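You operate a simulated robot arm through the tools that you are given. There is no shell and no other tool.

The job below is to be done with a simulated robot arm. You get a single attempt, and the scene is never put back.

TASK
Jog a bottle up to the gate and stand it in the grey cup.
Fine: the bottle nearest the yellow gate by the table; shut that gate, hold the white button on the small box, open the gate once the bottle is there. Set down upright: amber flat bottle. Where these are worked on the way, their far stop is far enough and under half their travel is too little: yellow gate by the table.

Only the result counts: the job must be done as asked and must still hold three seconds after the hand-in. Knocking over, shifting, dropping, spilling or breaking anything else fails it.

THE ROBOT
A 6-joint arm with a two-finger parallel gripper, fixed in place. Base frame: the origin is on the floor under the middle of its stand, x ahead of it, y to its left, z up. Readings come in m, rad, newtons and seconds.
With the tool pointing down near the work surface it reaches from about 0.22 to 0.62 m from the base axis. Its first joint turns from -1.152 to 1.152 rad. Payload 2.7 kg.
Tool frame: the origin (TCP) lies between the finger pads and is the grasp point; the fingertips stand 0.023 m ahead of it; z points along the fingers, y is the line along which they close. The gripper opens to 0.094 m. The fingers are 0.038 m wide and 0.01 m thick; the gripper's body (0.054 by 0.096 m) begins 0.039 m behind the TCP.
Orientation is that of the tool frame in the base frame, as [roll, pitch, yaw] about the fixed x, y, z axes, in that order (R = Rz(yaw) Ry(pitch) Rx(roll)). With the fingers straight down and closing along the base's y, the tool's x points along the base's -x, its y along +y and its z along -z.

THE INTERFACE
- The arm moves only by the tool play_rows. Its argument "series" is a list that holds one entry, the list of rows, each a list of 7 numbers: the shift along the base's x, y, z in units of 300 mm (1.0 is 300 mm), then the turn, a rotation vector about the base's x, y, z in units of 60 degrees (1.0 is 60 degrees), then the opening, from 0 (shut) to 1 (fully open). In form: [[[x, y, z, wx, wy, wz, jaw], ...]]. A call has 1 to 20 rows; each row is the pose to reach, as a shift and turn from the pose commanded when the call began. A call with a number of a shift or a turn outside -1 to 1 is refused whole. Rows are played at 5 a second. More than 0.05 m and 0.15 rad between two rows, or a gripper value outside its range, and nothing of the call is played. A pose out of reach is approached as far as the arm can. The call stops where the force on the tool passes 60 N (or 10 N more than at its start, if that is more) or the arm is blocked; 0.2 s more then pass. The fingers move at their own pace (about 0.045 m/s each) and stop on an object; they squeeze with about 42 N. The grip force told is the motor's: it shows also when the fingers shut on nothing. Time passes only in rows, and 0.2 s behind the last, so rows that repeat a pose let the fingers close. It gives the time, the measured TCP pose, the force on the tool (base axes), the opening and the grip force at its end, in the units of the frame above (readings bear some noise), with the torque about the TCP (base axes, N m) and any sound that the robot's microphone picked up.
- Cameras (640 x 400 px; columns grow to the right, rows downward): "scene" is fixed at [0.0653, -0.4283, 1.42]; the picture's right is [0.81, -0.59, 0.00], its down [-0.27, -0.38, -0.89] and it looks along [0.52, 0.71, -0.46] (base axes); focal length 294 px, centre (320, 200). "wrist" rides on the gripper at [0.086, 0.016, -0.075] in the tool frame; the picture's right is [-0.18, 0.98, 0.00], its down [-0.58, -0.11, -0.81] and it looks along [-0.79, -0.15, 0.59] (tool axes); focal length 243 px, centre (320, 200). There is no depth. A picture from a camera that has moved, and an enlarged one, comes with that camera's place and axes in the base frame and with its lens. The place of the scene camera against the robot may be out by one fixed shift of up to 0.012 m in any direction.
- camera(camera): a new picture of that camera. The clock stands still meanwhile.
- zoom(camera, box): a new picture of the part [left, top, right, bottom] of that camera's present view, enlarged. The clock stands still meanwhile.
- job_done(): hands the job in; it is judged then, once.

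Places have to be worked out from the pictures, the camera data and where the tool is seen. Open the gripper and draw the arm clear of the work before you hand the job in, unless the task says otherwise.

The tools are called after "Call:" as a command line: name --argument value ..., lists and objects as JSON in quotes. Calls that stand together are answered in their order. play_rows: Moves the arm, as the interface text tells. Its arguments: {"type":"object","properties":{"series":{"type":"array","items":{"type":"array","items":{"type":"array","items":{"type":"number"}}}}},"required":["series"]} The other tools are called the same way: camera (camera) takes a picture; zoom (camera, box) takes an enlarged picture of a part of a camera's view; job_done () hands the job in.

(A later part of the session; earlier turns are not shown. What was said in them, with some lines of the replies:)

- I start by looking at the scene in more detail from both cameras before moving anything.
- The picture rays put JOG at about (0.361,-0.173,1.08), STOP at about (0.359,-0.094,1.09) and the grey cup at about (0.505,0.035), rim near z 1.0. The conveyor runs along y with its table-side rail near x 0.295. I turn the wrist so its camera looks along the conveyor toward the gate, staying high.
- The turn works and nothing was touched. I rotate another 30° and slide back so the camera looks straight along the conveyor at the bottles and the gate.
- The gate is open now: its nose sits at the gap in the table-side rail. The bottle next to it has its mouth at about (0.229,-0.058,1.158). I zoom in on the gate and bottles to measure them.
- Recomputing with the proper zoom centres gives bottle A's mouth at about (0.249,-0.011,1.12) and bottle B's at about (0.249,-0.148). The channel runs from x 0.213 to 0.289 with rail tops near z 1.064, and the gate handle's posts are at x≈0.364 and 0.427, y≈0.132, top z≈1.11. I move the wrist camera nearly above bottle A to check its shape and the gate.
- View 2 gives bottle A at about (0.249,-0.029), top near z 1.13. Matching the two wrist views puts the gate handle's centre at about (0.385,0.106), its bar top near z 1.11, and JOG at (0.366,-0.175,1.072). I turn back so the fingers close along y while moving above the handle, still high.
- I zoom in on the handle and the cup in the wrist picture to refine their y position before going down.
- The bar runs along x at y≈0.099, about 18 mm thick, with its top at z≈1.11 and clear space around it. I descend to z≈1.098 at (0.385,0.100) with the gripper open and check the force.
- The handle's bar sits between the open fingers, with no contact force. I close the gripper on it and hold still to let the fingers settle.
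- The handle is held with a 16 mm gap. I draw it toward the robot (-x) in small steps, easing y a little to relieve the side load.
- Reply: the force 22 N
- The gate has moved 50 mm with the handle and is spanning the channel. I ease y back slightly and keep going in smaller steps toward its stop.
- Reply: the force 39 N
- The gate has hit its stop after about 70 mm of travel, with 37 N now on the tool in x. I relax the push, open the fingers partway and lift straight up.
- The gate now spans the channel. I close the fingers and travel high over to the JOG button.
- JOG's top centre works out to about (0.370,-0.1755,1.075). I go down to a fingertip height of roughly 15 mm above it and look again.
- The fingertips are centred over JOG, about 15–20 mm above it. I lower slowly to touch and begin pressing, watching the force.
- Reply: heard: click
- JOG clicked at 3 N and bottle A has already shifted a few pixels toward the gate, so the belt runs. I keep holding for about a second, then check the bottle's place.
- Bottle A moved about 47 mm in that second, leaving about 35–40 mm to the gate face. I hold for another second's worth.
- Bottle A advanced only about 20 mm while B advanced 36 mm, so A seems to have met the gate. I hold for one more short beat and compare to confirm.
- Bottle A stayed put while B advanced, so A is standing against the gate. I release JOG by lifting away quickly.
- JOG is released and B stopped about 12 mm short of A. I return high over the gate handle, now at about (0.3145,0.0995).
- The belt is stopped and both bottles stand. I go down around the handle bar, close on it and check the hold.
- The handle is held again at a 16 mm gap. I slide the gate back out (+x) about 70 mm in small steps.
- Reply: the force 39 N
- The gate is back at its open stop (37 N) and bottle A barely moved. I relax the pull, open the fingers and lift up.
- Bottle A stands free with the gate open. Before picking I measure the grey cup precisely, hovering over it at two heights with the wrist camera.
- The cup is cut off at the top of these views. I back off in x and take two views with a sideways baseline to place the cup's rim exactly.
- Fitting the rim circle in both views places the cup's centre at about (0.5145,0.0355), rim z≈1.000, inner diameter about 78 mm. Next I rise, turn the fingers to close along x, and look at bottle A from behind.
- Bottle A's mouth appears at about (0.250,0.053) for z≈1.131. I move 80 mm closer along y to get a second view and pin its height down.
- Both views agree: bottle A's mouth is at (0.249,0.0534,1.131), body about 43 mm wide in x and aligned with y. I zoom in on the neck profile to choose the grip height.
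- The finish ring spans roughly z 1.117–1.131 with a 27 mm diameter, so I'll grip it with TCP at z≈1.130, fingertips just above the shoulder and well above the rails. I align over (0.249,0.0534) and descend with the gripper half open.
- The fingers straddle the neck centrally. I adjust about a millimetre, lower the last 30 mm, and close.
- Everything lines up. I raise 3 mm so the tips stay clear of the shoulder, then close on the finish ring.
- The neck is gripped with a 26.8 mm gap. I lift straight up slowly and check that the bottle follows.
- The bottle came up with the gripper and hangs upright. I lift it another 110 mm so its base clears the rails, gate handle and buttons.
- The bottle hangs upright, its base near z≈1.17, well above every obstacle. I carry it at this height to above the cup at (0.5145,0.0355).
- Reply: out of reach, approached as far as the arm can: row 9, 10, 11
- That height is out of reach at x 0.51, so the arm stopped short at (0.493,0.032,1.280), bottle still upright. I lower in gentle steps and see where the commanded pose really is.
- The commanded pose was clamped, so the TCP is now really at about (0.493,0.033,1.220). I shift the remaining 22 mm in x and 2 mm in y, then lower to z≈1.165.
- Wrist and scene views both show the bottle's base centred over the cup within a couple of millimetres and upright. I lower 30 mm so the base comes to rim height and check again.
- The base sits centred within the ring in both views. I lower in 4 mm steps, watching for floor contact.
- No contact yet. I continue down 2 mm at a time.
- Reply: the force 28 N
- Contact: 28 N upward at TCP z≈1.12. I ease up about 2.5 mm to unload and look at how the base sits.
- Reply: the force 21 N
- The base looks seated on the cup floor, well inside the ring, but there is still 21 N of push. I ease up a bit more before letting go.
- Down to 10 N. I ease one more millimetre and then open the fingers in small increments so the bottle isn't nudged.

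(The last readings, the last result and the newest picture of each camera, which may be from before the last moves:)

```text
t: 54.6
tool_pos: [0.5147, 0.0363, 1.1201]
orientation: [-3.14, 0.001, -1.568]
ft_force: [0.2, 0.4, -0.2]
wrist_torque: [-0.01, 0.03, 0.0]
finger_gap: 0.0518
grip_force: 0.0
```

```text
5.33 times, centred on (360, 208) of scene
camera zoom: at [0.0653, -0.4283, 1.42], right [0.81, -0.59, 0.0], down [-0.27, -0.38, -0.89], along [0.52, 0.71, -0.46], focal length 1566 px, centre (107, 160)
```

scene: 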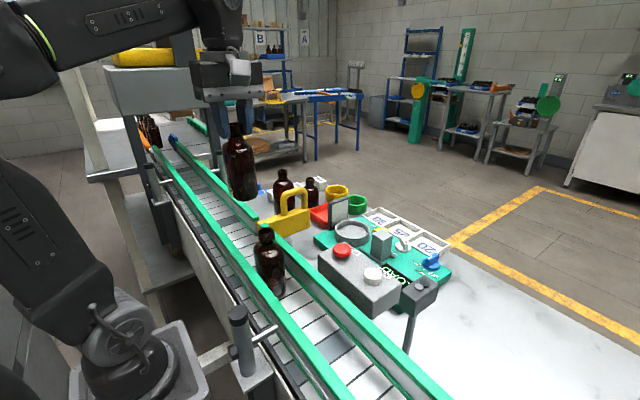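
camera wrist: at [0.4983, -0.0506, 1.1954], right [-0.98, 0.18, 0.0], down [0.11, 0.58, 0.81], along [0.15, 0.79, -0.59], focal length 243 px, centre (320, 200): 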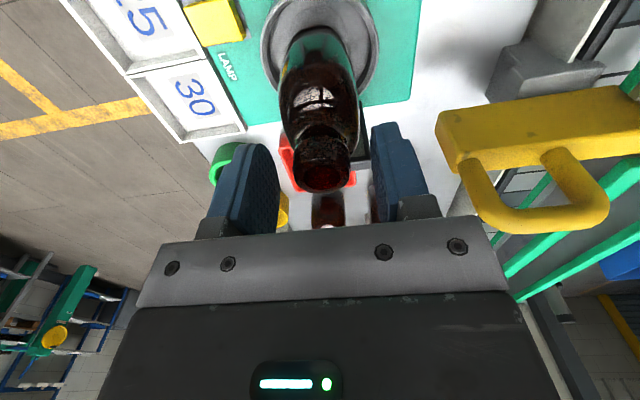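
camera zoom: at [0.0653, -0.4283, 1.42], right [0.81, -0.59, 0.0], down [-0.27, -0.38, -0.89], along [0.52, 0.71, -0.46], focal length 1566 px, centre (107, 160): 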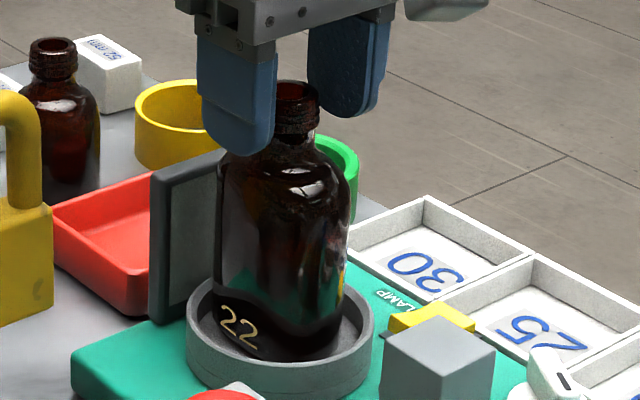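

The bottle stands upright in the cup, free of the fingers. I lift straight up and then draw the arm back toward the robot at height.

Call:
play_rows --series '[[[0, 0, 0.05, 0, 0, 0, 0.55], [0, 0, 0.13, 0, 0, 0, 0.55], [0, 0, 0.23, 0, 0, 0, 0.55], [0, 0, 0.33, 0, 0, 0, 0.55], [-0.1, 0, 0.38, 0, 0, 0, 0.55], [-0.22, -0.05, 0.45, 0, 0, 0, 0.55], [-0.34, -0.12, 0.52, 0, 0, 0, 0.55], [-0.46, -0.2, 0.55, 0, 0, 0, 0.55], [-0.58, -0.28, 0.55, 0, 0, 0, 0.55], [-0.62, -0.36, 0.55, 0, 0, 0, 0.55], [-0.62, -0.36, 0.55, 0, 0, 0, 0.55]]]'

Call:
camera --camera "scene"

Call:
zoom --camera "scene" --box '[230, 150, 470, 300]'

Call:
zoom --camera "scene" --box '[300, 170, 420, 245]'

Call:
camera --camera "wrist"

```text
t: 57.0
tool_pos: [0.3288, -0.072, 1.2873]
orientation: [3.14, 0.0, -1.569]
ft_force: [0.6, -0.3, 0.2]
wrist_torque: [0.02, 0.03, -0.01]
finger_gap: 0.0516
grip_force: 0.1
```

```text
taken
```

scene: 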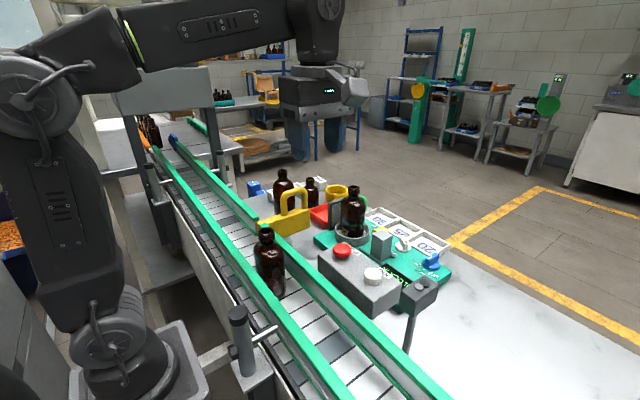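

```text
2.67 times, centred on (350, 225) of scene
camera zoom: at [0.0653, -0.4283, 1.42], right [0.81, -0.59, 0.0], down [-0.27, -0.38, -0.89], along [0.52, 0.71, -0.46], focal length 783 px, centre (240, 133)
```

zoom: 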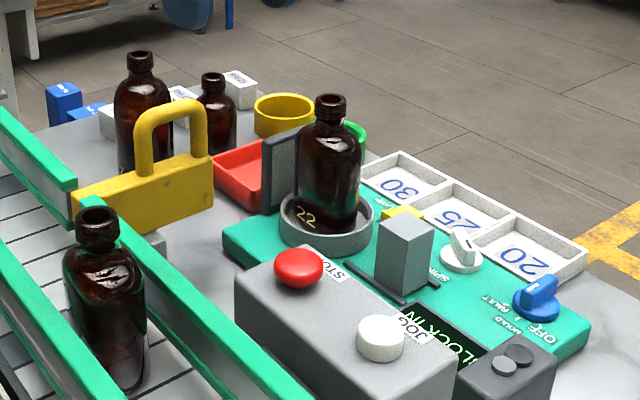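

```text
5.33 times, centred on (360, 208) of scene
camera zoom: at [0.0653, -0.4283, 1.42], right [0.81, -0.59, 0.0], down [-0.27, -0.38, -0.89], along [0.52, 0.71, -0.46], focal length 1566 px, centre (107, 160)
```

zoom: 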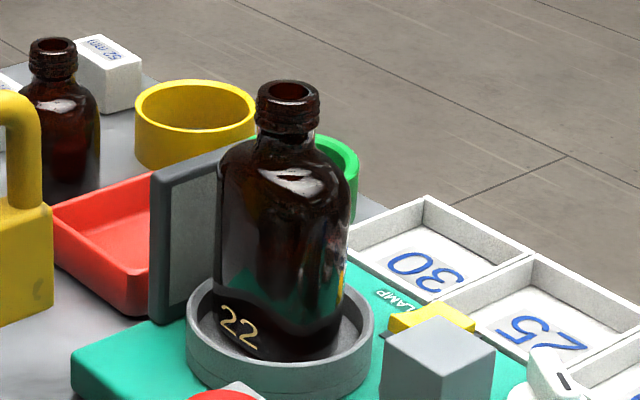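

```text
taken
camera wrist: at [0.3121, -0.1588, 1.3612], right [-0.98, 0.18, 0.0], down [0.11, 0.58, 0.81], along [0.15, 0.79, -0.59], focal length 243 px, centre (320, 200)
```

wrist: 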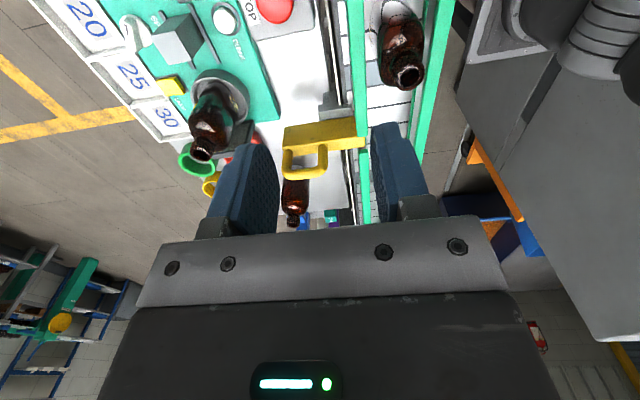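

The bottle stands upright in the grey cup, the gate is at its open stop, and B and the table items are as they were. I open the gripper fully and wait a moment to confirm everything stays put.

Call:
play_rows --series '[[[0, 0, 0, 0, 0, 0, 1], [0, 0, 0, 0, 0, 0, 1], [0, 0, 0, 0, 0, 0, 1], [0, 0, 0, 0, 0, 0, 1], [0, 0, 0, 0, 0, 0, 1]]]'

Call:
zoom --camera "scene" --box '[230, 150, 470, 300]'

```text
t: 58.2
tool_pos: [0.3288, -0.07, 1.2866]
orientation: [3.14, 0.0, -1.569]
ft_force: [0.2, 0.7, 0.2]
wrist_torque: [0.0, -0.01, 0.0]
finger_gap: 0.094
grip_force: 0.1
```

```text
2.67 times, centred on (350, 225) of scene
camera zoom: at [0.0653, -0.4283, 1.42], right [0.81, -0.59, 0.0], down [-0.27, -0.38, -0.89], along [0.52, 0.71, -0.46], focal length 783 px, centre (240, 133)
```

zoom: 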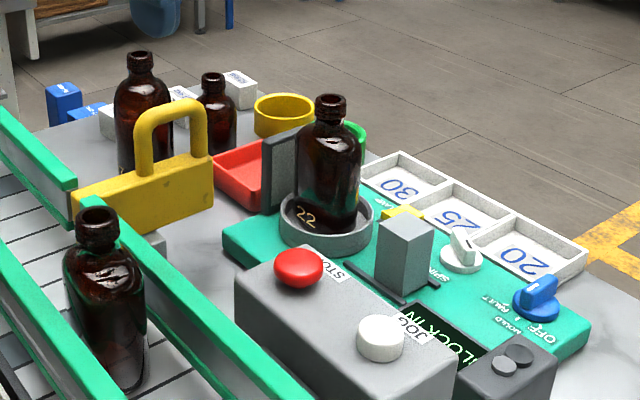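

Nothing has moved: the bottle is upright in the cup, the gate is open, and the gripper is open and clear. I hand the job in.

Call:
job_done

```text
The job is handed in.
```

The amber flat bottle nearest the yellow gate is standing upright in the grey cup, and the job is handed in.

- **Gate shut:** I pulled it across the belt to its stop, about 70 mm of travel.
- **Jog:** I held the white button until that bottle stopped against the gate. The second bottle on the belt moved along with it and stopped about 12 mm short of it.
- **Gate opened:** I slid the gate back to its open stop.
- **Bottle moved:** I lifted it by the neck, lowered it into the cup until it touched the floor, and let go.

In the last pictures nothing else had been knocked or shifted. The gripper was fully open and the arm was clear of the work. The panel display, which read LOAD at the start, now shows what looks like LOCK IN or CLOCK IN. I left it alone, since the task didn't ask for anything there.
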